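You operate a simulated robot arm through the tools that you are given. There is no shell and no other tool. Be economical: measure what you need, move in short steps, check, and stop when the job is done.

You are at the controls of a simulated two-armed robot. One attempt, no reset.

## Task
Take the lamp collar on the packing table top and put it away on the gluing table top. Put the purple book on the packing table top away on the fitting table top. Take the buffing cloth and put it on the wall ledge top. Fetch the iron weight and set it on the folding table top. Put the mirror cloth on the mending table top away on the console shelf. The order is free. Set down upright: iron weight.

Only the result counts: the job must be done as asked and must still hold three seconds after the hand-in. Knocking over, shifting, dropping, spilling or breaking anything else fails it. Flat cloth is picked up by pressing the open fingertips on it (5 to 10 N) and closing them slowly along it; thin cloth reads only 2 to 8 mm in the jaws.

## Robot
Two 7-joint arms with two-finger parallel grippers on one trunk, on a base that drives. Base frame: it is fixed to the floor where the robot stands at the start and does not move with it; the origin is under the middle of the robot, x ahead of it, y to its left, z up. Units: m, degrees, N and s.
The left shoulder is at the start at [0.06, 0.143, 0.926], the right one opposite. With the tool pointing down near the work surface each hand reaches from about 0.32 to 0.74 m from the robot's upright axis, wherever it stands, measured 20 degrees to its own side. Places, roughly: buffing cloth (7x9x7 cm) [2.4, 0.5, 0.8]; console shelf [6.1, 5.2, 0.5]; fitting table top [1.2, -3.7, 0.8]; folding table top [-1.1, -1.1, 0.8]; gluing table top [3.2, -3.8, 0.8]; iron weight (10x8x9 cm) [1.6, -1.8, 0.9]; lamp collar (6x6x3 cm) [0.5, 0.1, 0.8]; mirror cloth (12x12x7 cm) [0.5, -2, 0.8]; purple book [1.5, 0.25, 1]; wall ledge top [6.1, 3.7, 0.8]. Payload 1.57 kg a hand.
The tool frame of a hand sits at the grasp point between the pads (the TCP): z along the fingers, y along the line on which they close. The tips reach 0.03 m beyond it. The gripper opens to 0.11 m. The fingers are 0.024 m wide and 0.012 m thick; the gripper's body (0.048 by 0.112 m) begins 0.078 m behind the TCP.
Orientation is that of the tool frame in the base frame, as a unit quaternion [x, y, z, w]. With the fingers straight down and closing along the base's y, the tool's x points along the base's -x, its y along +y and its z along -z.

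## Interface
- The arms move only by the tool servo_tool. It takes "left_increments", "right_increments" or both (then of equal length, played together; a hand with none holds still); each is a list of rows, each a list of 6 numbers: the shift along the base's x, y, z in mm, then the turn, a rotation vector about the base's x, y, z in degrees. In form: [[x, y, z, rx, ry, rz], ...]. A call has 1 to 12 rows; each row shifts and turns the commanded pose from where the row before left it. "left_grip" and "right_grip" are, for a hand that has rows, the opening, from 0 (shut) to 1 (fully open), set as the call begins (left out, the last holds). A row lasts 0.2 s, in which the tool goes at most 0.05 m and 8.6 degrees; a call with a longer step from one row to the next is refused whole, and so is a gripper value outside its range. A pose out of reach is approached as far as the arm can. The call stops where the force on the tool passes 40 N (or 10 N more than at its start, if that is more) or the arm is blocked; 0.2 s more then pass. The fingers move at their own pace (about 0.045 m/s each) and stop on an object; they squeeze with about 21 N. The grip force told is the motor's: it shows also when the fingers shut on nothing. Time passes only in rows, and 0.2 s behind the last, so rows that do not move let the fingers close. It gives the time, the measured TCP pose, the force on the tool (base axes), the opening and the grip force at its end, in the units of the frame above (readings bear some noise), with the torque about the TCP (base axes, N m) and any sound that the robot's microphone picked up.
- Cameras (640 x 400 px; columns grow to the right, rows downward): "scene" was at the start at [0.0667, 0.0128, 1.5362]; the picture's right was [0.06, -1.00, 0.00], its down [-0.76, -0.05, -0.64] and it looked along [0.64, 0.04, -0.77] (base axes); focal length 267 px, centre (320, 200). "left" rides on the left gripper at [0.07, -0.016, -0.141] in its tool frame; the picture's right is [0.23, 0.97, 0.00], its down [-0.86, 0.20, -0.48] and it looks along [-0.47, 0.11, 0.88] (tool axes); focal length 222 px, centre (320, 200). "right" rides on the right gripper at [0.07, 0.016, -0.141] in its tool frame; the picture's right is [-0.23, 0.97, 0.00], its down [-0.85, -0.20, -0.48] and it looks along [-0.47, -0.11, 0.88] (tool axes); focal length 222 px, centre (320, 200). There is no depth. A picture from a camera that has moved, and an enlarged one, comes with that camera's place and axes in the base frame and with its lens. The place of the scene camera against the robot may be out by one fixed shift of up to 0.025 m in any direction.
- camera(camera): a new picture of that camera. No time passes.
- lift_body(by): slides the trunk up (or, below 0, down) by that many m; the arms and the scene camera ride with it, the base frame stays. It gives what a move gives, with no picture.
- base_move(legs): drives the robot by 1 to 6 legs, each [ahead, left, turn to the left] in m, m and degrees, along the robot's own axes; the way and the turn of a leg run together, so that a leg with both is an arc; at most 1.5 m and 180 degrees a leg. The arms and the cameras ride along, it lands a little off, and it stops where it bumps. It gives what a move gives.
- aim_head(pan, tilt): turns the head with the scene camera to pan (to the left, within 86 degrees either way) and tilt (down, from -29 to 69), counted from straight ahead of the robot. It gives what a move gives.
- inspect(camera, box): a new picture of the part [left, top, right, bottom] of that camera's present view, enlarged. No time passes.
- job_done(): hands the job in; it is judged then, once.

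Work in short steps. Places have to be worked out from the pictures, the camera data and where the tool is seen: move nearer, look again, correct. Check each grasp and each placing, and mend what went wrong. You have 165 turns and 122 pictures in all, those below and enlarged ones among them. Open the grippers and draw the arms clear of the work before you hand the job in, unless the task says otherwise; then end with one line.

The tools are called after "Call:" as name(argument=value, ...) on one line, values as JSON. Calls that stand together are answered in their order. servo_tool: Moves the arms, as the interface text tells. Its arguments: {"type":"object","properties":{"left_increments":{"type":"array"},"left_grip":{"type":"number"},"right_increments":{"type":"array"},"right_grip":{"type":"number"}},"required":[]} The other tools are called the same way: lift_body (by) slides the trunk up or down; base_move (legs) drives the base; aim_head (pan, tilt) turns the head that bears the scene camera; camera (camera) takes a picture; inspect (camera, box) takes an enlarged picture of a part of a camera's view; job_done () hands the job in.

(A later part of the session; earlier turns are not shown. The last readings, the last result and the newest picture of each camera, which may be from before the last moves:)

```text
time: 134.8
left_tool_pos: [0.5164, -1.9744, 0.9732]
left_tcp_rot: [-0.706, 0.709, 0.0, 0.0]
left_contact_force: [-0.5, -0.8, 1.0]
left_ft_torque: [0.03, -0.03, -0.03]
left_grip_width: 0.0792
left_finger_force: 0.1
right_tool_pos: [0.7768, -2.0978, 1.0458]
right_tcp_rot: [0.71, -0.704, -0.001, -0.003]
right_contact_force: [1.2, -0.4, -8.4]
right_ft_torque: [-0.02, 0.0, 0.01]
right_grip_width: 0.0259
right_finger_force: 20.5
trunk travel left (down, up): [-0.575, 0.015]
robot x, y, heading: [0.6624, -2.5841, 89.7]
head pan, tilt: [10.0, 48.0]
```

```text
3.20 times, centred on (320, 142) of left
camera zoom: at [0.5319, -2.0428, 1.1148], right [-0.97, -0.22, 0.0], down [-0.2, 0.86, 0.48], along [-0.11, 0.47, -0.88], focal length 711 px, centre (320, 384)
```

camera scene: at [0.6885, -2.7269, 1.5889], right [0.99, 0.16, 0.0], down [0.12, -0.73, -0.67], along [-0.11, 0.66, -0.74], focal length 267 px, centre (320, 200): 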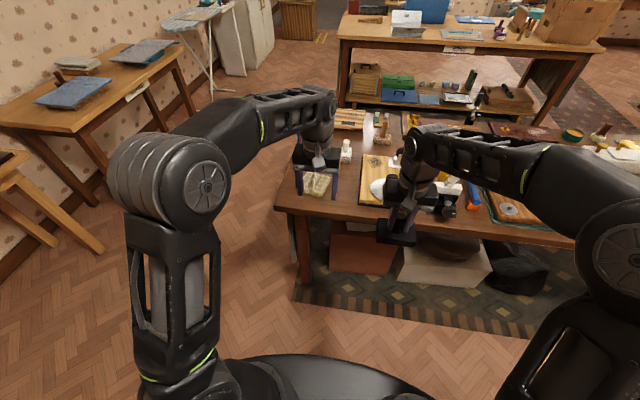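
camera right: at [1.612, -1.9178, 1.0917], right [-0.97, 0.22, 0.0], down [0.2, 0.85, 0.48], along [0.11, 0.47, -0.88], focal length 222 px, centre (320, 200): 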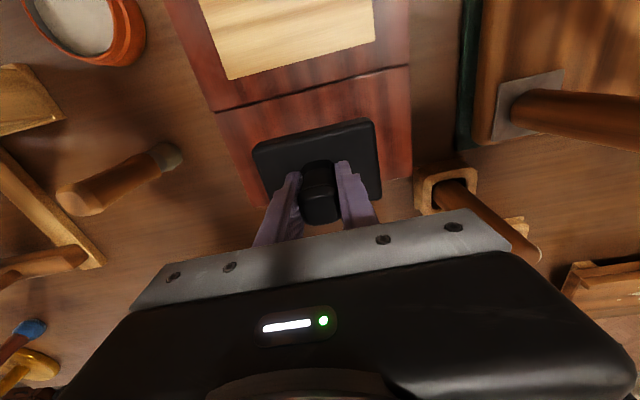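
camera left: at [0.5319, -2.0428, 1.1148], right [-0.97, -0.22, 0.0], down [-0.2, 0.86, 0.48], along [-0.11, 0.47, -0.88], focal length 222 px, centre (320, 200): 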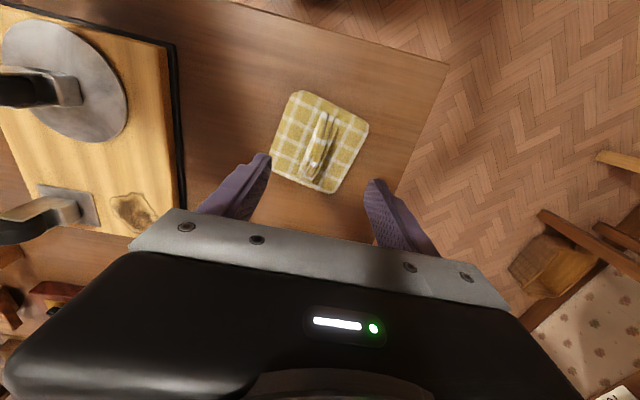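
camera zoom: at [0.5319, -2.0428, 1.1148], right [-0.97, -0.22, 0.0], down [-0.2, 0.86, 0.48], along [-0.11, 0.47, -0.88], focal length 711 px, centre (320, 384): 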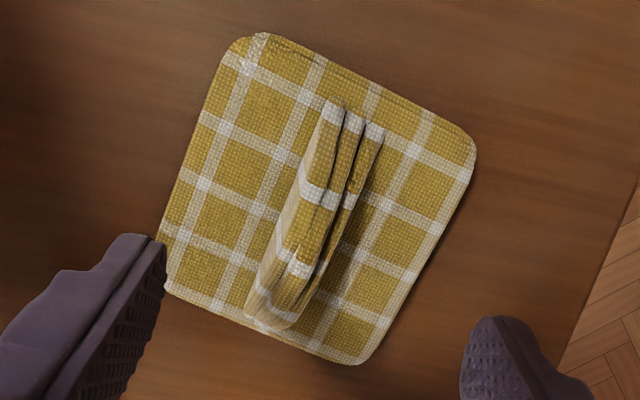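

The ridge runs nearly along y, centred at about (0.518, -1.973), with its top around 0.87. I'll yaw -6°, straddle it and descend.

Call:
servo_tool(left_increments=[[2, 2, -30, 0, 0, -6], [0, 0, -30, 0, 0, 0], [0, 0, -20, 0, 0, 0], [0, 0, 0, 0, 0, 0]])

Call:
camera(camera="left")

```text
time: 135.8
left_tool_pos: [0.5195, -1.969, 0.8975]
left_tcp_rot: [-0.668, 0.744, 0.0, 0.0]
left_contact_force: [-0.3, 0.8, 0.3]
left_ft_torque: [0.02, -0.02, -0.05]
left_grip_width: 0.0793
left_finger_force: 0.0
right_tool_pos: [0.7775, -2.0972, 1.046]
right_tcp_rot: [0.71, -0.704, -0.002, -0.003]
right_contact_force: [0.1, -0.1, -8.2]
right_ft_torque: [-0.01, -0.02, -0.02]
right_grip_width: 0.0257
right_finger_force: 20.9
trunk travel left (down, up): [-0.575, 0.015]
robot x, y, heading: [0.6596, -2.5836, 89.9]
head pan, tilt: [10.0, 48.0]
```

```text
64 pictures are left
camera left: at [0.5272, -2.0398, 1.0378], right [-0.99, -0.12, 0.0], down [-0.11, 0.87, 0.48], along [-0.06, 0.47, -0.88], focal length 222 px, centre (320, 200)
```

left: 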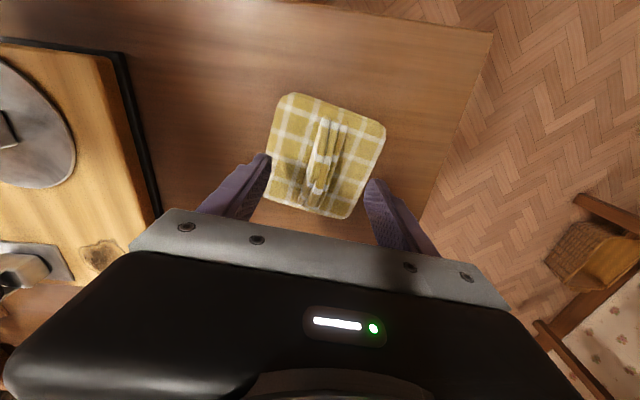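

The ridge centre is about (0.516, -1.974). I'll descend further and check again.

Call:
servo_tool(left_increments=[[-3, -4, -20, 0, 0, -3], [0, 0, -20, 0, 0, 0], [0, 0, -8, 0, 0, 0], [0, 0, 0, 0, 0, 0]])

Call:
camera(camera="left")

Call:
inspect(camera="scene", box=[230, 120, 390, 240])

```text
time: 136.8
left_tool_pos: [0.5137, -1.9749, 0.8484]
left_tcp_rot: [-0.649, 0.761, 0.0, 0.001]
left_contact_force: [-0.8, -0.9, 12.1]
left_ft_torque: [-0.06, -0.07, -0.01]
left_grip_width: 0.0794
left_finger_force: 0.0
right_tool_pos: [0.7783, -2.0982, 1.0452]
right_tcp_rot: [0.71, -0.705, -0.002, -0.003]
right_contact_force: [0.2, 0.0, -8.2]
right_ft_torque: [0.0, 0.03, -0.01]
right_grip_width: 0.0259
right_finger_force: 21.0
trunk travel left (down, up): [-0.575, 0.015]
robot x, y, heading: [0.6611, -2.5836, 89.9]
head pan, tilt: [10.0, 48.0]
```

```text
63 pictures are left
camera left: at [0.5194, -2.0468, 0.9888], right [-1.0, -0.07, 0.0], down [-0.06, 0.87, 0.48], along [-0.03, 0.48, -0.88], focal length 222 px, centre (320, 200)
```

left: 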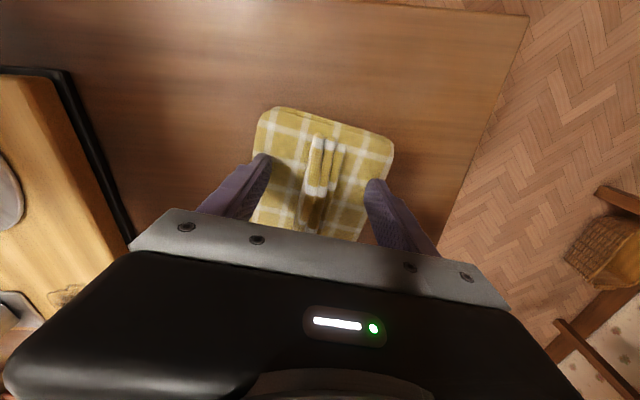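

```text
3.33 times, centred on (310, 180) of scene
camera zoom: at [0.6693, -2.5293, 1.5892], right [0.99, 0.17, 0.0], down [0.13, -0.73, -0.67], along [-0.11, 0.66, -0.74], focal length 890 px, centre (353, 267)
```

zoom: 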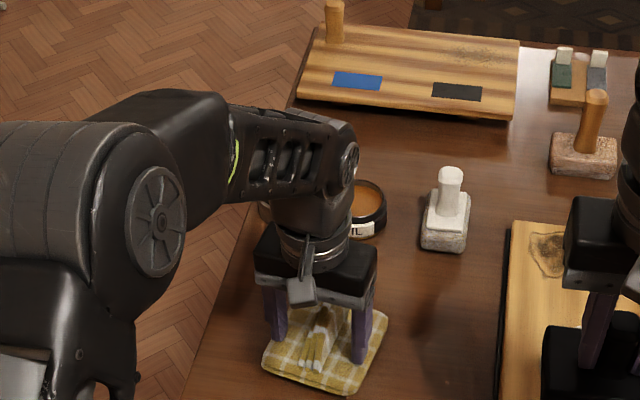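

The tips are pressing the pad beside the ridge at 12 N. I'll ease slightly and close slowly in steps.

Call:
servo_tool(left_increments=[[0, 0, 1, 0, 0, 0], [0, 0, 0, 0, 0, 0]], left_grip=0.5)

Call:
servo_tool(left_increments=[[0, 0, 0, 0, 0, 0], [0, 0, 0, 0, 0, 0]], left_grip=0.3)

Call:
servo_tool(left_increments=[[0, 0, 0, 0, 0, 0], [0, 0, 0, 0, 0, 0], [0, 0, 0, 0, 0, 0]], left_grip=0.0)

Call:
camera(camera="left")

```text
time: 137.4
left_tool_pos: [0.5167, -1.9749, 0.8473]
left_tcp_rot: [-0.648, 0.762, 0.0, 0.001]
left_contact_force: [1.7, 0.1, 7.0]
left_ft_torque: [-0.04, -0.09, -0.05]
left_grip_width: 0.0587
left_finger_force: 2.1
right_tool_pos: [0.7775, -2.0984, 1.046]
right_tcp_rot: [0.71, -0.704, -0.001, -0.002]
right_contact_force: [-0.6, 0.2, -9.4]
right_ft_torque: [-0.03, -0.03, -0.04]
right_grip_width: 0.026
right_finger_force: 20.9
trunk travel left (down, up): [-0.575, 0.015]
robot x, y, heading: [0.6603, -2.5796, 89.7]
head pan, tilt: [10.0, 48.0]
```

```text
time: 138.0
left_tool_pos: [0.5162, -1.9757, 0.8485]
left_tcp_rot: [-0.649, 0.761, 0.0, -0.001]
left_contact_force: [0.8, 0.1, 5.4]
left_ft_torque: [0.0, -0.15, -0.02]
left_grip_width: 0.0361
left_finger_force: 1.6
right_tool_pos: [0.7776, -2.0972, 1.0462]
right_tcp_rot: [0.71, -0.704, 0.0, -0.002]
right_contact_force: [-0.5, 0.2, -8.3]
right_ft_torque: [0.02, 0.03, -0.03]
right_grip_width: 0.0261
right_finger_force: 20.7
trunk travel left (down, up): [-0.575, 0.015]
robot x, y, heading: [0.665, -2.5811, 89.9]
head pan, tilt: [10.0, 48.0]
```

```text
time: 138.8
left_tool_pos: [0.5141, -1.9759, 0.8482]
left_tcp_rot: [-0.649, 0.761, 0.0, -0.001]
left_contact_force: [-2.3, 0.1, 3.7]
left_ft_torque: [0.08, -0.06, -0.16]
left_grip_width: 0.0236
left_finger_force: 21.0
right_tool_pos: [0.7782, -2.095, 1.0458]
right_tcp_rot: [0.71, -0.704, -0.001, -0.003]
right_contact_force: [1.2, -0.1, -7.7]
right_ft_torque: [0.01, -0.02, -0.01]
right_grip_width: 0.0258
right_finger_force: 21.1
trunk travel left (down, up): [-0.575, 0.015]
robot x, y, heading: [0.6645, -2.5868, 89.9]
head pan, tilt: [10.0, 48.0]
```

```text
61 pictures are left
camera left: at [0.5192, -2.0468, 0.9892], right [-1.0, -0.07, 0.0], down [-0.06, 0.88, 0.48], along [-0.03, 0.48, -0.88], focal length 222 px, centre (320, 200)
```

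left: 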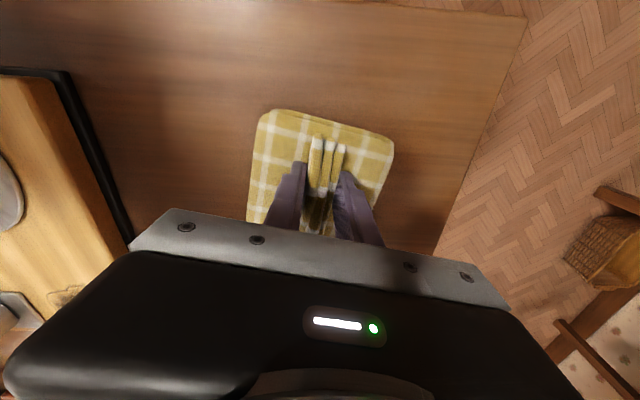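

The ridge is gripped (24 mm). I'll lift gently and check.

Call:
servo_tool(left_increments=[[0, 0, 10, 0, 0, 0], [0, 0, 25, 0, 0, 0], [0, 0, 40, 0, 0, 0], [0, 0, 40, 0, 0, 0], [0, -20, 40, 0, 0, 0], [0, -30, 30, 0, 0, 0], [0, 0, 0, 0, 0, 0]])

Call:
camera(camera="left")

```text
time: 140.4
left_tool_pos: [0.5159, -2.0252, 1.0323]
left_tcp_rot: [-0.648, 0.762, 0.0, 0.0]
left_contact_force: [-0.1, 0.5, -0.4]
left_ft_torque: [-0.04, 0.01, -0.01]
left_grip_width: 0.0237
left_finger_force: 20.9
right_tool_pos: [0.7779, -2.0943, 1.0457]
right_tcp_rot: [0.71, -0.704, -0.001, -0.002]
right_contact_force: [-0.5, -1.0, -8.0]
right_ft_torque: [-0.03, 0.02, 0.0]
right_grip_width: 0.0257
right_finger_force: 21.2
trunk travel left (down, up): [-0.575, 0.015]
robot x, y, heading: [0.6609, -2.5813, 89.8]
head pan, tilt: [10.0, 48.0]
```

```text
60 pictures are left
camera left: at [0.5207, -2.0957, 1.1734], right [-1.0, -0.07, 0.0], down [-0.06, 0.88, 0.48], along [-0.03, 0.48, -0.88], focal length 222 px, centre (320, 200)
```

left: 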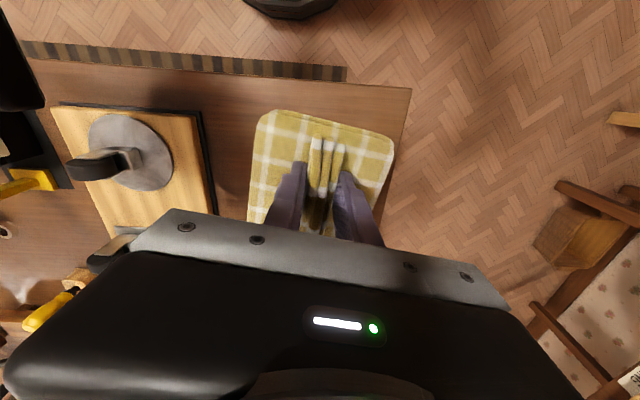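

The mirror cloth is held. Now I'll go around the west end of the mending table toward the folding table (east edge x≈-0.8, y −1.8…−0.6).

Call:
base_move(legs=[[-0.1, 0, 0], [0, 0.9, 0], [1.4, 0, 0], [0, 0, 90]])

Call:
aim_head(pan=0, tilt=42)

Call:
camera(camera="scene")

```text
time: 156.4
left_tool_pos: [-0.8481, -1.4702, 1.0314]
left_tcp_rot: [0.998, -0.057, 0.0, 0.0]
left_contact_force: [-0.3, 0.3, -1.4]
left_ft_torque: [0.0, -0.01, -0.01]
left_grip_width: 0.0237
left_finger_force: 21.5
right_tool_pos: [-0.7872, -1.2055, 1.0458]
right_tcp_rot: [1.0, 0.027, -0.003, 0.0]
right_contact_force: [1.2, 0.5, -8.1]
right_ft_torque: [0.0, 0.0, -0.03]
right_grip_width: 0.026
right_finger_force: 20.7
trunk travel left (down, up): [-0.575, 0.015]
robot x, y, heading: [-0.2961, -1.2948, -177.6]
head pan, tilt: [10.0, 48.0]
```

```text
time: 157.1
left_tool_pos: [-0.848, -1.4701, 1.0318]
left_tcp_rot: [0.998, -0.058, 0.001, 0.0]
left_contact_force: [0.3, -0.1, -0.7]
left_ft_torque: [0.01, -0.02, 0.0]
left_grip_width: 0.0236
left_finger_force: 21.2
right_tool_pos: [-0.7872, -1.2062, 1.0448]
right_tcp_rot: [1.0, 0.027, -0.003, -0.001]
right_contact_force: [0.7, -0.6, -8.2]
right_ft_torque: [-0.01, -0.04, -0.01]
right_grip_width: 0.0261
right_finger_force: 21.4
trunk travel left (down, up): [-0.575, 0.015]
robot x, y, heading: [-0.2964, -1.2946, -178.0]
head pan, tilt: [0.0, 42.0]
```

```text
59 pictures are left
camera scene: at [-0.3307, -1.2928, 1.5974], right [-0.04, 1.0, 0.0], down [0.67, 0.03, -0.74], along [-0.74, -0.03, -0.67], focal length 267 px, centre (320, 200)
```

scene: 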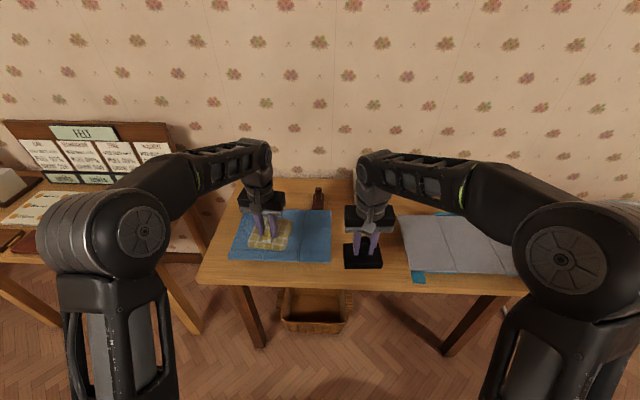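

The free strip between the blue and gray cloths is y −1.27…−1.02, and the target is (-0.90, -1.15). I'll move the weight above it and check with the wrist camera.

Call:
servo_tool(right_increments=[[-38, 19, 0, 0, 0, 0], [-38, 19, 0, 0, 0, 0], [-37, 18, -20, 0, 0, 0], [0, 0, -35, 0, 0, 0], [0, 0, -35, 0, 0, 0], [0, 0, 0, 0, 0, 0]])

Call:
camera(camera="right")

Call:
inspect(camera="scene", box=[290, 160, 450, 300])

```text
time: 158.5
left_tool_pos: [-0.8481, -1.4697, 1.0326]
left_tcp_rot: [0.998, -0.057, 0.001, 0.0]
left_contact_force: [0.2, 0.9, -0.3]
left_ft_torque: [-0.02, -0.01, -0.02]
left_grip_width: 0.0234
left_finger_force: 21.0
right_tool_pos: [-0.8992, -1.1512, 0.9541]
right_tcp_rot: [1.0, 0.027, -0.003, -0.001]
right_contact_force: [0.4, -1.3, -8.6]
right_ft_torque: [-0.02, 0.0, 0.0]
right_grip_width: 0.0257
right_finger_force: 20.9
trunk travel left (down, up): [-0.575, 0.015]
robot x, y, heading: [-0.2986, -1.2954, -177.6]
head pan, tilt: [0.0, 42.0]
```

```text
58 pictures are left
camera right: at [-0.8292, -1.1651, 1.0954], right [-0.17, -0.98, 0.0], down [-0.86, 0.15, 0.48], along [-0.48, 0.09, -0.88], focal length 222 px, centre (320, 200)
```

right: 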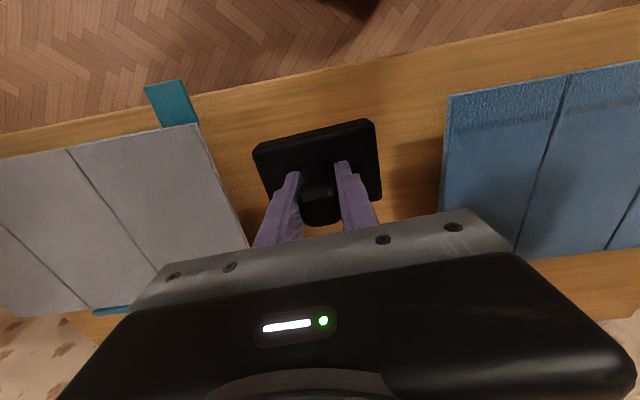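

```text
2.86 times, centred on (370, 230) of scene
camera zoom: at [-0.3301, -1.2928, 1.5975], right [-0.04, 1.0, 0.0], down [0.67, 0.03, -0.74], along [-0.74, -0.03, -0.67], focal length 763 px, centre (177, 114)
```

zoom: 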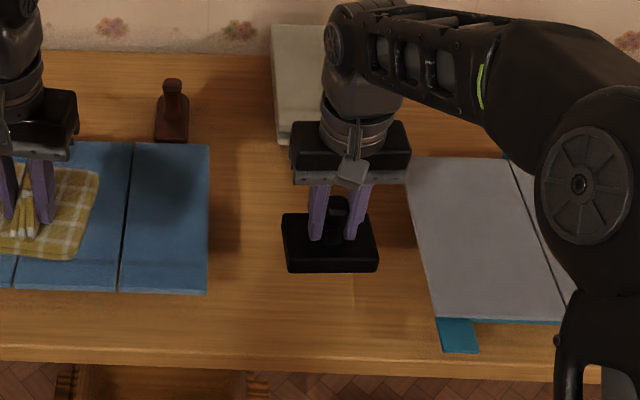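

The spot is clear on all sides. I'll shift slightly deeper and lower toward the table.

Call:
servo_tool(right_increments=[[-15, -6, -20, 0, 0, 0], [0, 0, -30, 0, 0, 0], [0, 0, -14, 0, 0, 0], [0, 0, -4, 0, 0, 0], [0, 0, -3, 0, 0, 0], [0, 0, 0, 0, 0, 0]])

```text
time: 159.9
left_tool_pos: [-0.8478, -1.4701, 1.0321]
left_tcp_rot: [0.998, -0.057, 0.001, 0.0]
left_contact_force: [0.1, 1.2, 0.1]
left_ft_torque: [0.03, -0.02, 0.01]
left_grip_width: 0.0233
left_finger_force: 20.9
right_tool_pos: [-0.9147, -1.1569, 0.8829]
right_tcp_rot: [1.0, 0.027, -0.002, -0.001]
right_contact_force: [0.0, -0.2, -8.5]
right_ft_torque: [-0.01, -0.01, 0.01]
right_grip_width: 0.0259
right_finger_force: 21.1
trunk travel left (down, up): [-0.575, 0.015]
robot x, y, heading: [-0.2956, -1.2998, -177.4]
head pan, tilt: [0.0, 42.0]
```

Call:
servo_tool(right_increments=[[0, 0, -3, 0, 0, 0], [0, 0, -2, 0, 0, 0], [0, 0, -2, 0, 0, 0], [0, 0, -2, 0, 0, 0], [0, 0, 0, 0, 0, 0]])

```text
time: 161.1
left_tool_pos: [-0.8488, -1.4691, 1.0327]
left_tcp_rot: [0.998, -0.057, 0.001, 0.0]
left_contact_force: [0.2, -0.5, -0.6]
left_ft_torque: [0.03, 0.0, -0.02]
left_grip_width: 0.0237
left_finger_force: 20.8
right_tool_pos: [-0.9151, -1.1552, 0.8748]
right_tcp_rot: [1.0, 0.027, -0.003, -0.001]
right_contact_force: [0.2, -0.1, -7.9]
right_ft_torque: [-0.01, -0.01, -0.01]
right_grip_width: 0.0258
right_finger_force: 21.6
trunk travel left (down, up): [-0.575, 0.015]
robot x, y, heading: [-0.2914, -1.2983, -177.5]
head pan, tilt: [0.0, 42.0]
```

Call:
servo_tool(right_increments=[[0, 0, -2, 0, 0, 0], [0, 0, -2, 0, 0, 0], [0, 0, -2, 0, 0, 0], [0, 0, 0, 0, 0, 0]])

```text
time: 162.1
left_tool_pos: [-0.8476, -1.4703, 1.0329]
left_tcp_rot: [0.998, -0.057, 0.001, 0.0]
left_contact_force: [0.2, -0.1, -0.8]
left_ft_torque: [-0.01, -0.02, -0.01]
left_grip_width: 0.023
left_finger_force: 21.2
right_tool_pos: [-0.9145, -1.1559, 0.8692]
right_tcp_rot: [1.0, 0.027, -0.002, -0.001]
right_contact_force: [-0.4, 0.2, -9.1]
right_ft_torque: [0.0, -0.01, 0.01]
right_grip_width: 0.0258
right_finger_force: 21.3
trunk travel left (down, up): [-0.575, 0.015]
robot x, y, heading: [-0.2955, -1.2983, -177.6]
head pan, tilt: [0.0, 42.0]
```

No contact yet. I'll continue in small steps.

Call:
servo_tool(right_increments=[[0, 0, -2, 0, 0, 0], [0, 0, -2, 0, 0, 0], [0, 0, -2, 0, 0, 0], [0, 0, 0, 0, 0, 0]])

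Call:
camera(camera="right")

```text
time: 163.1
left_tool_pos: [-0.8474, -1.4708, 1.0315]
left_tcp_rot: [0.998, -0.058, 0.001, 0.0]
left_contact_force: [-0.4, -0.3, -0.4]
left_ft_torque: [0.01, -0.05, 0.03]
left_grip_width: 0.0235
left_finger_force: 20.5
right_tool_pos: [-0.9159, -1.1572, 0.8636]
right_tcp_rot: [1.0, 0.028, -0.003, -0.002]
right_contact_force: [0.1, -0.1, -7.2]
right_ft_torque: [0.0, -0.03, -0.01]
right_grip_width: 0.0261
right_finger_force: 21.1
trunk travel left (down, up): [-0.575, 0.015]
robot x, y, heading: [-0.2944, -1.3017, -177.5]
head pan, tilt: [0.0, 42.0]
```

```text
56 pictures are left
camera right: at [-0.8457, -1.1687, 1.0048], right [-0.17, -0.98, 0.0], down [-0.86, 0.15, 0.48], along [-0.48, 0.09, -0.88], focal length 222 px, centre (320, 200)
```

right: 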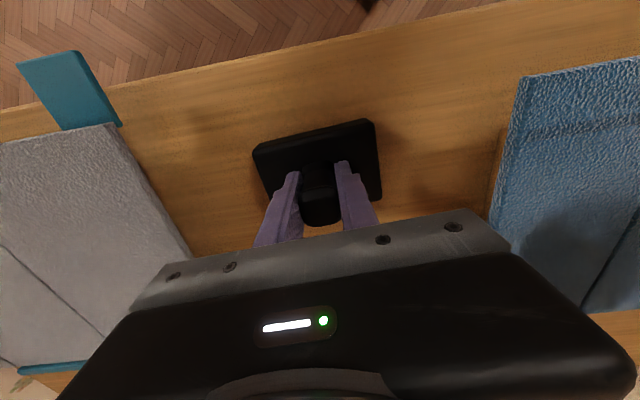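

It is still hovering slightly, so I'll keep lowering.

Call:
servo_tool(right_increments=[[0, 0, -2, 0, 0, 0], [0, 0, -2, 0, 0, 0], [0, 0, -2, 0, 0, 0], [0, 0, -2, 0, 0, 0], [0, 0, 0, 0, 0, 0]])

```text
time: 164.3
left_tool_pos: [-0.8472, -1.4709, 1.0342]
left_tcp_rot: [0.998, -0.058, -0.001, -0.001]
left_contact_force: [-0.4, -0.4, -1.2]
left_ft_torque: [0.02, -0.02, -0.02]
left_grip_width: 0.0235
left_finger_force: 21.6
right_tool_pos: [-0.9167, -1.1562, 0.8606]
right_tcp_rot: [1.0, 0.026, -0.007, 0.0]
right_contact_force: [-2.6, 2.8, 30.4]
right_ft_torque: [-0.86, -1.04, 0.08]
right_grip_width: 0.026
right_finger_force: 21.2
trunk travel left (down, up): [-0.575, 0.015]
robot x, y, heading: [-0.2957, -1.2991, -177.5]
head pan, tilt: [0.0, 42.0]
```

It is down (30 N). I'll ease off, open and retreat upward.

Call:
servo_tool(right_increments=[[0, 0, 3, 0, 0, 0], [0, 0, 0, 0, 0, 0]])

Call:
servo_tool(right_increments=[[0, 0, 0, 0, 0, 0], [0, 0, 0, 0, 0, 0], [0, 0, 0, 0, 0, 0]], right_grip=0.6)

Call:
servo_tool(right_increments=[[0, 0, 20, 0, 0, 0], [0, 0, 35, 0, 0, 0], [0, 0, 40, 0, 0, 0], [10, 0, 40, 0, 0, 0], [30, 0, 30, 0, 0, 0], [40, 0, 20, 0, 0, 0], [40, 0, 0, 0, 0, 0], [0, 0, 0, 0, 0, 0]])

Call:
camera(camera="scene")

```text
time: 164.9
left_tool_pos: [-0.8469, -1.4707, 1.0327]
left_tcp_rot: [0.998, -0.057, 0.0, 0.0]
left_contact_force: [-0.5, -0.4, 0.3]
left_ft_torque: [-0.02, -0.02, 0.02]
left_grip_width: 0.0233
left_finger_force: 21.3
right_tool_pos: [-0.9169, -1.1564, 0.8595]
right_tcp_rot: [1.0, 0.027, -0.005, -0.001]
right_contact_force: [-9.2, 0.9, 21.1]
right_ft_torque: [-0.98, 0.63, -0.26]
right_grip_width: 0.0256
right_finger_force: 20.5
trunk travel left (down, up): [-0.575, 0.015]
robot x, y, heading: [-0.2949, -1.2985, -177.4]
head pan, tilt: [0.0, 42.0]
```

```text
time: 165.7
left_tool_pos: [-0.8459, -1.4695, 1.0333]
left_tcp_rot: [0.998, -0.057, -0.001, 0.001]
left_contact_force: [0.3, -0.8, 0.1]
left_ft_torque: [0.02, -0.04, -0.03]
left_grip_width: 0.0236
left_finger_force: 20.5
right_tool_pos: [-0.9139, -1.1545, 0.8599]
right_tcp_rot: [1.0, 0.026, -0.003, -0.002]
right_contact_force: [2.2, 11.7, 27.1]
right_ft_torque: [-0.45, -0.36, 0.1]
right_grip_width: 0.056
right_finger_force: 0.0
trunk travel left (down, up): [-0.575, 0.015]
robot x, y, heading: [-0.2952, -1.2992, -177.7]
head pan, tilt: [0.0, 42.0]
```

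```text
time: 167.5
left_tool_pos: [-0.8486, -1.4709, 1.0325]
left_tcp_rot: [0.998, -0.057, 0.001, 0.0]
left_contact_force: [-0.5, 0.5, -0.9]
left_ft_torque: [0.02, 0.0, -0.03]
left_grip_width: 0.0235
left_finger_force: 21.3
right_tool_pos: [-0.7948, -1.1543, 1.0431]
right_tcp_rot: [1.0, 0.028, -0.002, 0.0]
right_contact_force: [-0.3, -0.3, 0.9]
right_ft_torque: [-0.03, -0.01, 0.0]
right_grip_width: 0.066
right_finger_force: 0.1
trunk travel left (down, up): [-0.575, 0.015]
robot x, y, heading: [-0.2947, -1.2979, -177.4]
head pan, tilt: [0.0, 42.0]
```

```text
55 pictures are left
camera scene: at [-0.3306, -1.293, 1.5974], right [-0.04, 1.0, 0.0], down [0.67, 0.03, -0.74], along [-0.74, -0.03, -0.67], focal length 267 px, centre (320, 200)
```

scene: 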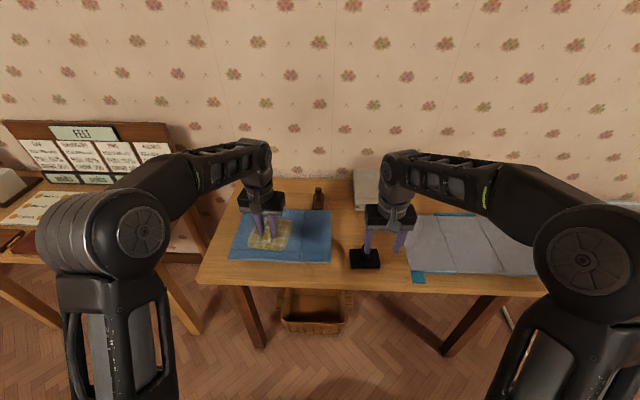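

I'll zoom to check that the weight stands upright.

Call:
inspect(camera="scene", box=[300, 190, 430, 300])

Call:
camera(camera="right")

```text
3.64 times, centred on (365, 245) of scene
camera zoom: at [-0.3306, -1.293, 1.5974], right [-0.04, 1.0, 0.0], down [0.67, 0.03, -0.74], along [-0.74, -0.03, -0.67], focal length 971 px, centre (156, 36)
```

zoom: 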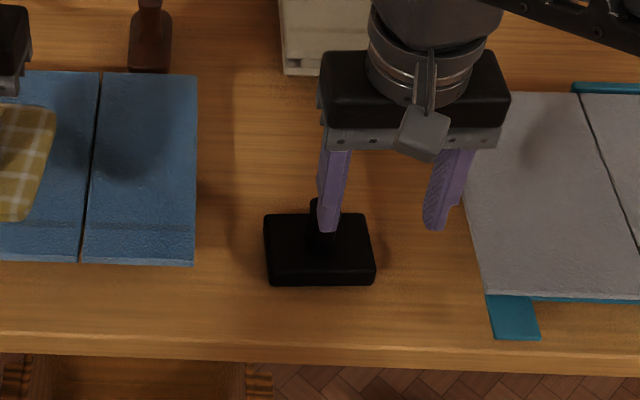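

```text
53 pictures are left
camera right: at [-0.7254, -1.1687, 1.1855], right [-0.17, -0.98, 0.0], down [-0.86, 0.15, 0.48], along [-0.48, 0.09, -0.88], focal length 222 px, centre (320, 200)
```

right: 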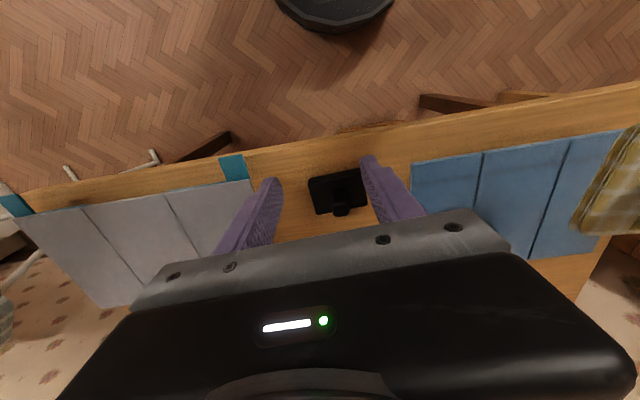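

The weight stands upright on the folding table. Next is the buffing cloth: I'll drive back along the aisle to the packing table's far end and look.

Call:
base_move(legs=[[0, 0, -92.5], [0.64, 0, 0], [0, 0, -90], [1.5, 0, 0], [1.1, 0, 0]])

Call:
aim_head(pan=60, tilt=35)

Call:
camera(camera="scene")

```text
time: 191.0
left_tool_pos: [2.8397, -0.4101, 1.032]
left_tcp_rot: [0.059, 0.998, 0.0, 0.001]
left_contact_force: [-0.4, -0.1, -0.9]
left_ft_torque: [0.0, 0.04, 0.0]
left_grip_width: 0.0235
left_finger_force: 20.8
right_tool_pos: [2.7867, -0.7236, 1.0427]
right_tcp_rot: [-0.024, 1.0, -0.002, 0.003]
right_contact_force: [1.1, -0.5, -0.1]
right_ft_torque: [0.0, -0.04, 0.0]
right_grip_width: 0.0659
right_finger_force: 0.0
trunk travel left (down, up): [-0.575, 0.015]
robot x, y, heading: [2.284, -0.5824, 2.0]
head pan, tilt: [0.0, 42.0]
```

```text
time: 192.3
left_tool_pos: [2.8391, -0.4103, 1.0326]
left_tcp_rot: [0.06, 0.998, 0.0, 0.0]
left_contact_force: [0.2, -1.2, -0.6]
left_ft_torque: [-0.02, 0.0, -0.02]
left_grip_width: 0.0233
left_finger_force: 20.9
right_tool_pos: [2.7863, -0.7243, 1.0452]
right_tcp_rot: [-0.024, 1.0, 0.0, 0.003]
right_contact_force: [0.1, 0.4, -0.4]
right_ft_torque: [-0.01, -0.01, 0.01]
right_grip_width: 0.0662
right_finger_force: 0.1
trunk travel left (down, up): [-0.575, 0.015]
robot x, y, heading: [2.284, -0.5795, 2.3]
head pan, tilt: [60.0, 35.0]
```

```text
52 pictures are left
camera scene: at [2.3181, -0.4945, 1.608], right [0.88, -0.47, 0.0], down [-0.27, -0.51, -0.82], along [0.38, 0.72, -0.57], focal length 267 px, centre (320, 200)
```

scene: 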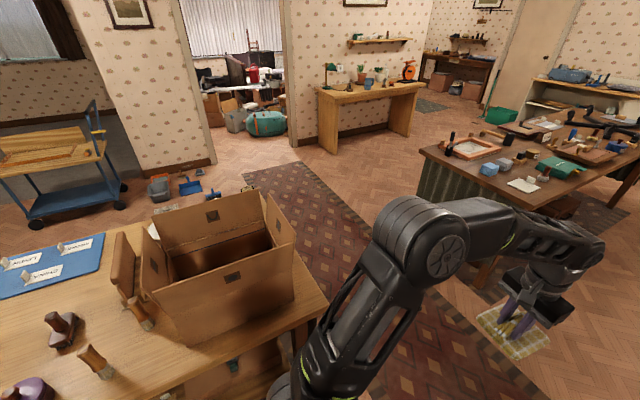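

The packing table ends at x≈2.55, and the cloth is likely behind the cardboard box at (2.4, 0.5). I'll move round the east end and look from there.

Call:
base_move(legs=[[0.78, 0, 0], [0, 0, 88], [0.6, 0, 0]])

Call:
aim_head(pan=60, tilt=40)

Call:
camera(camera="scene")

```text
time: 203.3
left_tool_pos: [2.902, 0.6107, 1.0315]
left_tcp_rot: [-0.655, 0.755, 0.0, -0.001]
left_contact_force: [-0.4, 0.6, 0.0]
left_ft_torque: [-0.04, 0.01, 0.01]
left_grip_width: 0.0235
left_finger_force: 21.1
right_tool_pos: [3.2151, 0.5494, 1.0443]
right_tcp_rot: [0.717, -0.697, -0.001, -0.003]
right_contact_force: [0.3, 0.2, 0.6]
right_ft_torque: [-0.04, 0.01, 0.0]
right_grip_width: 0.066
right_finger_force: 0.1
trunk travel left (down, up): [-0.575, 0.015]
robot x, y, heading: [3.0603, 0.0545, 91.1]
head pan, tilt: [60.0, 35.0]
```

```text
time: 203.9
left_tool_pos: [2.9023, 0.6082, 1.033]
left_tcp_rot: [-0.655, 0.755, 0.0, 0.0]
left_contact_force: [0.0, -0.7, -0.3]
left_ft_torque: [-0.05, -0.04, 0.0]
left_grip_width: 0.0232
left_finger_force: 21.2
right_tool_pos: [3.2157, 0.5511, 1.0441]
right_tcp_rot: [0.717, -0.697, -0.001, -0.002]
right_contact_force: [0.1, -0.4, 0.4]
right_ft_torque: [-0.05, 0.0, 0.02]
right_grip_width: 0.0659
right_finger_force: 0.1
trunk travel left (down, up): [-0.575, 0.015]
robot x, y, heading: [3.0584, 0.0566, 91.2]
head pan, tilt: [60.0, 40.0]
```

```text
51 pictures are left
camera scene: at [3.006, 0.0731, 1.6004], right [0.49, 0.87, 0.0], down [0.56, -0.31, -0.77], along [-0.67, 0.37, -0.64], focal length 267 px, centre (320, 200)
```

scene: 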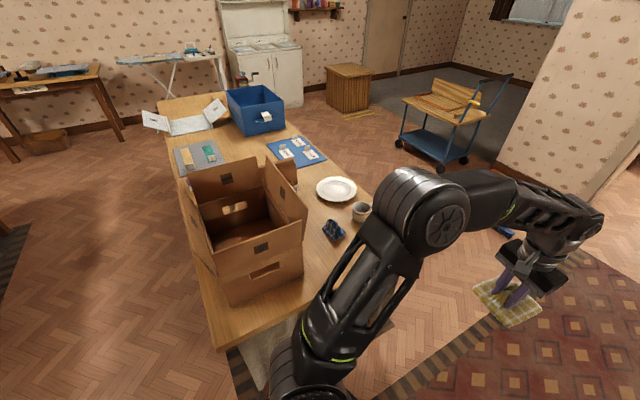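

The blue crumpled item at about (2.39, 0.47), north of the box, is the buffing cloth. I'll approach from the table's northeast corner.

Call:
base_move(legs=[[0.85, 0, 0], [0, 0, 143]])

Call:
aim_head(pan=-5, tilt=48)

Call:
camera(camera="scene")

```text
time: 214.4
left_tool_pos: [2.8395, 0.3686, 1.0322]
left_tcp_rot: [0.924, 0.382, 0.001, 0.0]
left_contact_force: [-0.5, -0.3, 0.5]
left_ft_torque: [-0.03, -0.01, -0.01]
left_grip_width: 0.0232
left_finger_force: 21.5
right_tool_pos: [2.6249, 0.6057, 1.0446]
right_tcp_rot: [0.889, 0.458, -0.002, 0.002]
right_contact_force: [-0.6, 0.5, -0.2]
right_ft_torque: [0.04, 0.01, 0.05]
right_grip_width: 0.0658
right_finger_force: 0.1
trunk travel left (down, up): [-0.575, 0.015]
robot x, y, heading: [3.046, 0.9113, -126.2]
head pan, tilt: [60.0, 40.0]
```

```text
time: 215.7
left_tool_pos: [2.8383, 0.3693, 1.0318]
left_tcp_rot: [0.924, 0.382, 0.0, 0.0]
left_contact_force: [-0.9, 0.2, -1.2]
left_ft_torque: [-0.01, 0.02, -0.02]
left_grip_width: 0.0235
left_finger_force: 20.7
right_tool_pos: [2.625, 0.6057, 1.044]
right_tcp_rot: [0.889, 0.458, -0.003, 0.0]
right_contact_force: [0.4, -1.1, 0.0]
right_ft_torque: [-0.03, 0.03, 0.03]
right_grip_width: 0.066
right_finger_force: 0.0
trunk travel left (down, up): [-0.575, 0.015]
robot x, y, heading: [3.0476, 0.9073, -126.0]
head pan, tilt: [-5.0, 48.0]
```

```text
50 pictures are left
camera scene: at [3.0334, 0.8801, 1.589], right [-0.75, 0.66, 0.0], down [0.49, 0.56, -0.67], along [-0.44, -0.5, -0.74], focal length 267 px, centre (320, 200)
```

scene: 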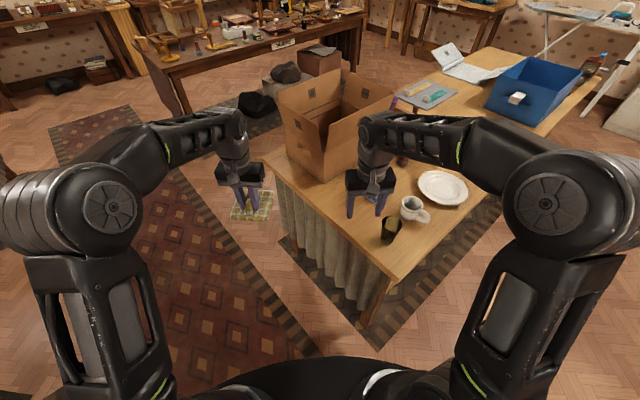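

I'll move 0.12 m closer, then look with the right wrist camera.

Call:
base_move(legs=[[0.12, 0, 0]])

Call:
camera(camera="right")

```text
time: 217.0
left_tool_pos: [2.7689, 0.2719, 1.0312]
left_tcp_rot: [0.924, 0.382, 0.001, 0.0]
left_contact_force: [-0.3, -0.5, -1.1]
left_ft_torque: [0.05, -0.03, -0.03]
left_grip_width: 0.0234
left_finger_force: 20.9
right_tool_pos: [2.5549, 0.5078, 1.0439]
right_tcp_rot: [0.889, 0.459, -0.003, 0.001]
right_contact_force: [0.6, -0.4, 0.0]
right_ft_torque: [0.03, -0.01, 0.0]
right_grip_width: 0.066
right_finger_force: 0.0
trunk travel left (down, up): [-0.575, 0.015]
robot x, y, heading: [2.9773, 0.8108, -126.0]
head pan, tilt: [-5.0, 48.0]
```

```text
49 pictures are left
camera right: at [2.6084, 0.5558, 1.185], right [0.66, -0.75, 0.0], down [-0.66, -0.58, 0.48], along [-0.36, -0.32, -0.88], focal length 222 px, centre (320, 200)
```

right: 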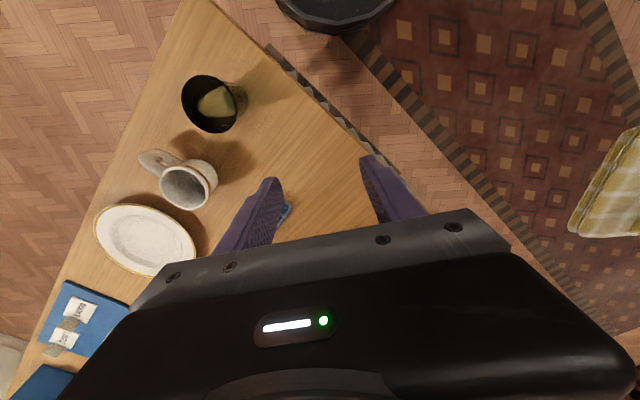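

A bit of blue shows behind the left finger. I'll move the right hand above the estimated spot.

Call:
servo_tool(right_increments=[[-36, -8, 0, 0, 0, 0], [-36, -8, 0, 0, 0, 0], [-36, -8, -15, 0, 0, 0], [-36, -8, -20, 0, 0, 0], [0, 0, 0, 0, 0, 0]], right_grip=0.8)

Call:
camera(camera="right")

```text
time: 218.2
left_tool_pos: [2.769, 0.2729, 1.0329]
left_tcp_rot: [0.924, 0.383, 0.0, 0.0]
left_contact_force: [-0.2, 0.4, 0.1]
left_ft_torque: [-0.02, 0.02, 0.0]
left_grip_width: 0.0234
left_finger_force: 20.9
right_tool_pos: [2.4125, 0.4763, 1.0088]
right_tcp_rot: [0.888, 0.46, -0.003, 0.0]
right_contact_force: [0.8, 0.6, -0.1]
right_ft_torque: [-0.01, -0.02, 0.02]
right_grip_width: 0.088
right_finger_force: 0.1
trunk travel left (down, up): [-0.575, 0.015]
robot x, y, heading: [2.9799, 0.8138, -125.7]
head pan, tilt: [-5.0, 48.0]
```

```text
48 pictures are left
camera right: at [2.4659, 0.524, 1.1503], right [0.66, -0.75, 0.0], down [-0.65, -0.58, 0.48], along [-0.36, -0.32, -0.88], focal length 222 px, centre (320, 200)
```

right: 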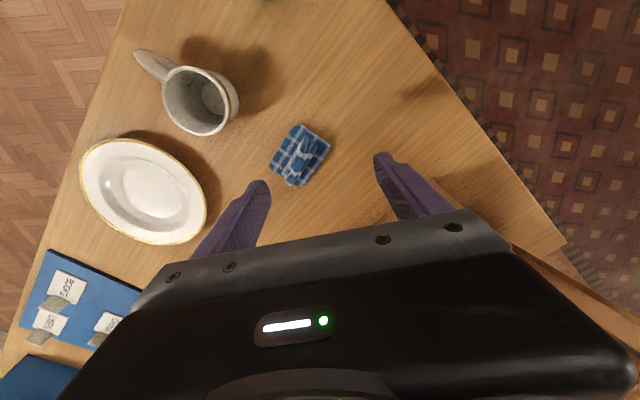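

Call:
inspect(camera="right", box=[250, 105, 350, 205])

```text
4.00 times, centred on (300, 155) of right
camera zoom: at [2.4659, 0.524, 1.1503], right [0.66, -0.75, 0.0], down [-0.65, -0.58, 0.48], along [-0.36, -0.32, -0.88], focal length 888 px, centre (400, 380)
```

zoom: 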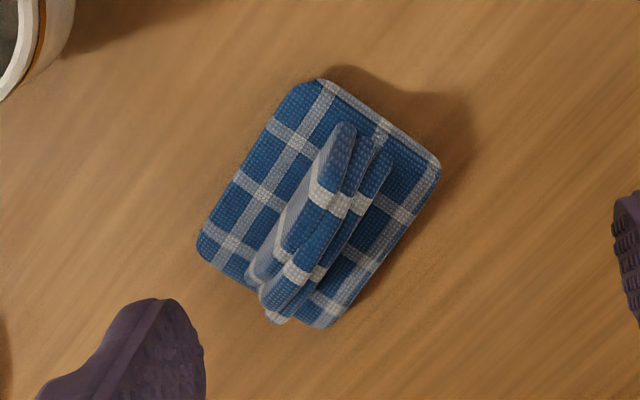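

The buffing cloth has a similar ridge, centred at about (2.365, 0.475) and running about 12° off the x axis. I'll turn the right hand -42° so it closes across the ridge, and centre over it.

Call:
servo_tool(right_increments=[[-9, 0, 0, 0, 0, -8.5], [-9, 0, 0, 0, 0, -8.5], [-9, 0, -10, 0, 0, -8.5], [-10, 0, -10, 0, 0, -8.5], [-10, 0, -10, 0, 0, -8.5], [0, 0, -10, 0, 0, 0], [0, 0, 0, 0, 0, 0]], right_grip=0.7)

Call:
camera(camera="right")

```text
time: 219.8
left_tool_pos: [2.7699, 0.2732, 1.0331]
left_tcp_rot: [0.924, 0.382, 0.0, 0.0]
left_contact_force: [0.3, 1.2, -1.0]
left_ft_torque: [0.03, 0.01, -0.01]
left_grip_width: 0.0234
left_finger_force: 21.1
right_tool_pos: [2.3624, 0.477, 0.9685]
right_tcp_rot: [0.994, 0.105, -0.003, 0.001]
right_contact_force: [-0.8, -0.1, -0.3]
right_ft_torque: [0.01, 0.02, 0.0]
right_grip_width: 0.0769
right_finger_force: 0.1
trunk travel left (down, up): [-0.575, 0.015]
robot x, y, heading: [2.9779, 0.8123, -126.1]
head pan, tilt: [-5.0, 48.0]
```

```text
46 pictures are left
camera right: at [2.4356, 0.4756, 1.1093], right [-0.02, -1.0, 0.0], down [-0.88, 0.02, 0.48], along [-0.48, 0.01, -0.88], focal length 222 px, centre (320, 200)
```

right: 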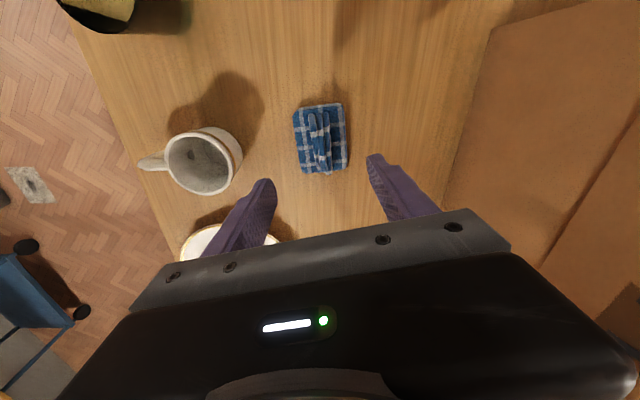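

Centred. The mug keeps about 3 cm clearance on the north side. I'll descend until the tips press the cloth.

Call:
servo_tool(right_increments=[[6, 0, -30, 0, 0, 0], [0, 0, -30, 0, 0, 0], [0, 0, -30, 0, 0, 0], [0, 0, -20, 0, 0, 0], [0, 0, 0, 0, 0, 0]])

Call:
camera(camera="right")

```text
time: 221.0
left_tool_pos: [2.7698, 0.2719, 1.0315]
left_tcp_rot: [0.924, 0.383, 0.0, 0.0]
left_contact_force: [-0.7, 0.5, -0.2]
left_ft_torque: [0.03, 0.0, 0.0]
left_grip_width: 0.0232
left_finger_force: 20.8
right_tool_pos: [2.3709, 0.4769, 0.8579]
right_tcp_rot: [0.994, 0.105, -0.003, 0.0]
right_contact_force: [0.0, 0.6, 0.2]
right_ft_torque: [-0.04, 0.0, -0.03]
right_grip_width: 0.077
right_finger_force: 0.0
trunk travel left (down, up): [-0.575, 0.015]
robot x, y, heading: [2.9784, 0.8117, -125.9]
head pan, tilt: [-5.0, 48.0]
```

```text
45 pictures are left
camera right: at [2.443, 0.4767, 0.9993], right [-0.02, -1.0, 0.0], down [-0.88, 0.01, 0.48], along [-0.48, 0.01, -0.88], focal length 222 px, centre (320, 200)
```

right: 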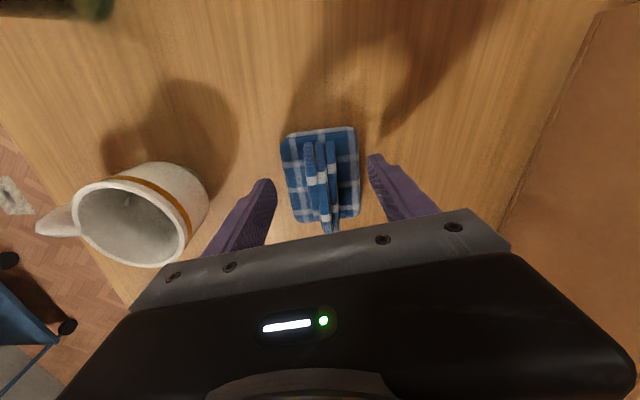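

I'll narrow to about 5 cm so the tips land on the pad beside the ridge, then press down lightly.

Call:
servo_tool(right_increments=[[0, 0, 0, 0, 0, 0], [0, 0, -5, 0, 0, 0], [0, 0, -4, 0, 0, 0], [0, 0, -2, 0, 0, 0], [0, 0, 0, 0, 0, 0]], right_grip=0.47)

```text
time: 222.2
left_tool_pos: [2.7703, 0.2721, 1.0316]
left_tcp_rot: [0.924, 0.383, 0.0, 0.001]
left_contact_force: [0.5, -0.8, -0.3]
left_ft_torque: [0.04, -0.03, 0.0]
left_grip_width: 0.0236
left_finger_force: 21.0
right_tool_pos: [2.3703, 0.4769, 0.8479]
right_tcp_rot: [0.994, 0.106, -0.004, 0.0]
right_contact_force: [-1.4, -0.4, 3.5]
right_ft_torque: [-0.02, -0.05, 0.02]
right_grip_width: 0.0514
right_finger_force: 0.0
trunk travel left (down, up): [-0.575, 0.015]
robot x, y, heading: [2.9754, 0.8124, -126.1]
head pan, tilt: [-5.0, 48.0]
```

It is pressing lightly (3.5 N). I'll add 1 mm and close slowly.

Call:
servo_tool(right_increments=[[0, 0, -1.5, 0, 0, 0], [0, 0, 0, 0, 0, 0]], right_grip=0.35)

Call:
servo_tool(right_increments=[[0, 0, 0, 0, 0, 0], [0, 0, 0, 0, 0, 0], [0, 0, 0, 0, 0, 0], [0, 0, 0, 0, 0, 0]], right_grip=0.0)

Call:
servo_tool(right_increments=[[0, 0, 10, 0, 0, 0], [0, 0, 25, 0, 0, 0], [0, 0, 40, 0, 0, 0], [0, 0, 40, 0, 0, 0], [0, 0, 30, 0, 0, 0], [0, 0, 0, 0, 0, 0]])

Call:
camera(camera="right")

```text
time: 222.8
left_tool_pos: [2.7701, 0.2736, 1.033]
left_tcp_rot: [0.924, 0.383, 0.0, 0.0]
left_contact_force: [-0.3, 0.3, -0.5]
left_ft_torque: [0.0, -0.03, -0.03]
left_grip_width: 0.0234
left_finger_force: 21.0
right_tool_pos: [2.3704, 0.4753, 0.8482]
right_tcp_rot: [0.994, 0.106, -0.005, 0.0]
right_contact_force: [0.0, -1.5, 11.4]
right_ft_torque: [-0.04, -0.06, -0.01]
right_grip_width: 0.0418
right_finger_force: 1.8
trunk travel left (down, up): [-0.575, 0.015]
robot x, y, heading: [2.9786, 0.8102, -126.0]
head pan, tilt: [-5.0, 48.0]
```

```text
time: 223.8
left_tool_pos: [2.7715, 0.2739, 1.0336]
left_tcp_rot: [0.924, 0.382, 0.0, 0.001]
left_contact_force: [-0.3, 0.6, -0.8]
left_ft_torque: [0.04, 0.01, 0.02]
left_grip_width: 0.0233
left_finger_force: 21.4
right_tool_pos: [2.3711, 0.477, 0.8485]
right_tcp_rot: [0.994, 0.105, -0.004, -0.001]
right_contact_force: [-0.1, 0.8, 17.6]
right_ft_torque: [-0.02, -0.14, -0.21]
right_grip_width: 0.0255
right_finger_force: 21.2
trunk travel left (down, up): [-0.575, 0.015]
robot x, y, heading: [2.9819, 0.8108, -125.9]
head pan, tilt: [-5.0, 48.0]
```

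```text
time: 225.2
left_tool_pos: [2.7689, 0.2717, 1.0323]
left_tcp_rot: [0.924, 0.382, 0.001, -0.001]
left_contact_force: [0.3, 0.1, -0.9]
left_ft_torque: [-0.01, -0.04, -0.01]
left_grip_width: 0.0235
left_finger_force: 20.6
right_tool_pos: [2.3716, 0.4775, 0.9912]
right_tcp_rot: [0.994, 0.105, -0.002, -0.002]
right_contact_force: [-0.2, 0.4, -1.3]
right_ft_torque: [0.03, 0.0, 0.03]
right_grip_width: 0.0236
right_finger_force: 21.1
trunk travel left (down, up): [-0.575, 0.015]
robot x, y, heading: [2.9807, 0.809, -126.0]
head pan, tilt: [-5.0, 48.0]
```

```text
44 pictures are left
camera right: at [2.4432, 0.4763, 1.1327], right [-0.02, -1.0, 0.0], down [-0.88, 0.01, 0.48], along [-0.48, 0.01, -0.88], focal length 222 px, centre (320, 200)
```

right: 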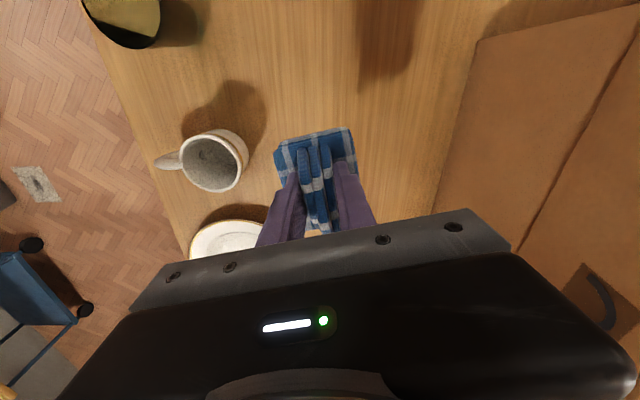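

Both cloths are held. I'll bring the right hand back to its travel pose, back off and turn clockwise toward the northeast to look for the ledge and shelf.

Call:
servo_tool(right_increments=[[0, 0, 30, 0, 0, 0], [30, 6, 15, 0, 0, 8.5], [36, 6, 0, 0, 0, 8.5], [36, 6, 0, 0, 0, 8.5], [36, 6, 0, 0, 0, 8.5], [36, 6, 0, 0, 0, 8.5], [0, 0, 0, 0, 0, 0]])

Call:
base_move(legs=[[-0.2, 0, 0], [0, 0, -150]])

Call:
aim_head(pan=-30, tilt=15)

Call:
camera(camera="scene")

```text
time: 226.8
left_tool_pos: [2.7685, 0.273, 1.0309]
left_tcp_rot: [0.924, 0.382, 0.001, 0.0]
left_contact_force: [0.5, 0.8, -0.2]
left_ft_torque: [0.01, -0.01, 0.03]
left_grip_width: 0.0235
left_finger_force: 20.9
right_tool_pos: [2.5433, 0.5083, 1.0371]
right_tcp_rot: [0.888, 0.46, -0.002, 0.001]
right_contact_force: [-1.5, 0.4, -0.6]
right_ft_torque: [0.01, -0.03, -0.01]
right_grip_width: 0.0234
right_finger_force: 20.5
trunk travel left (down, up): [-0.575, 0.015]
robot x, y, heading: [2.9774, 0.8131, -126.0]
head pan, tilt: [-5.0, 48.0]
```

```text
time: 234.6
left_tool_pos: [3.0291, 1.5482, 1.0322]
left_tcp_rot: [-0.593, 0.805, 0.0, 0.0]
left_contact_force: [0.3, 0.2, -0.2]
left_ft_torque: [-0.02, 0.0, 0.01]
left_grip_width: 0.0236
left_finger_force: 20.6
right_tool_pos: [3.3397, 1.4459, 1.0378]
right_tcp_rot: [-0.66, 0.752, 0.002, 0.002]
right_contact_force: [0.4, 0.1, 0.0]
right_ft_torque: [-0.01, -0.02, 0.02]
right_grip_width: 0.0233
right_finger_force: 21.4
trunk travel left (down, up): [-0.575, 0.015]
robot x, y, heading: [3.0946, 0.9722, 81.9]
head pan, tilt: [-5.0, 48.0]
```

```text
time: 235.6
left_tool_pos: [3.029, 1.5481, 1.0323]
left_tcp_rot: [-0.594, 0.805, 0.0, 0.0]
left_contact_force: [0.1, 0.0, -1.0]
left_ft_torque: [0.02, -0.01, -0.03]
left_grip_width: 0.0233
left_finger_force: 20.9
right_tool_pos: [3.3397, 1.4468, 1.039]
right_tcp_rot: [-0.659, 0.752, 0.001, 0.003]
right_contact_force: [0.3, 0.3, 0.8]
right_ft_torque: [-0.01, 0.04, -0.01]
right_grip_width: 0.0235
right_finger_force: 20.7
trunk travel left (down, up): [-0.575, 0.015]
robot x, y, heading: [3.0982, 0.9729, 81.9]
head pan, tilt: [-30.0, 15.0]
```

```text
43 pictures are left
camera scene: at [3.169, 1.0258, 1.6399], right [0.79, -0.62, 0.0], down [-0.16, -0.2, -0.97], along [0.6, 0.76, -0.26], focal length 267 px, centre (320, 200)
```

scene: 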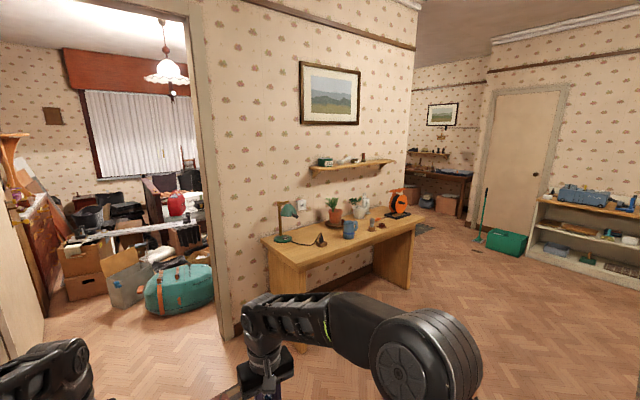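

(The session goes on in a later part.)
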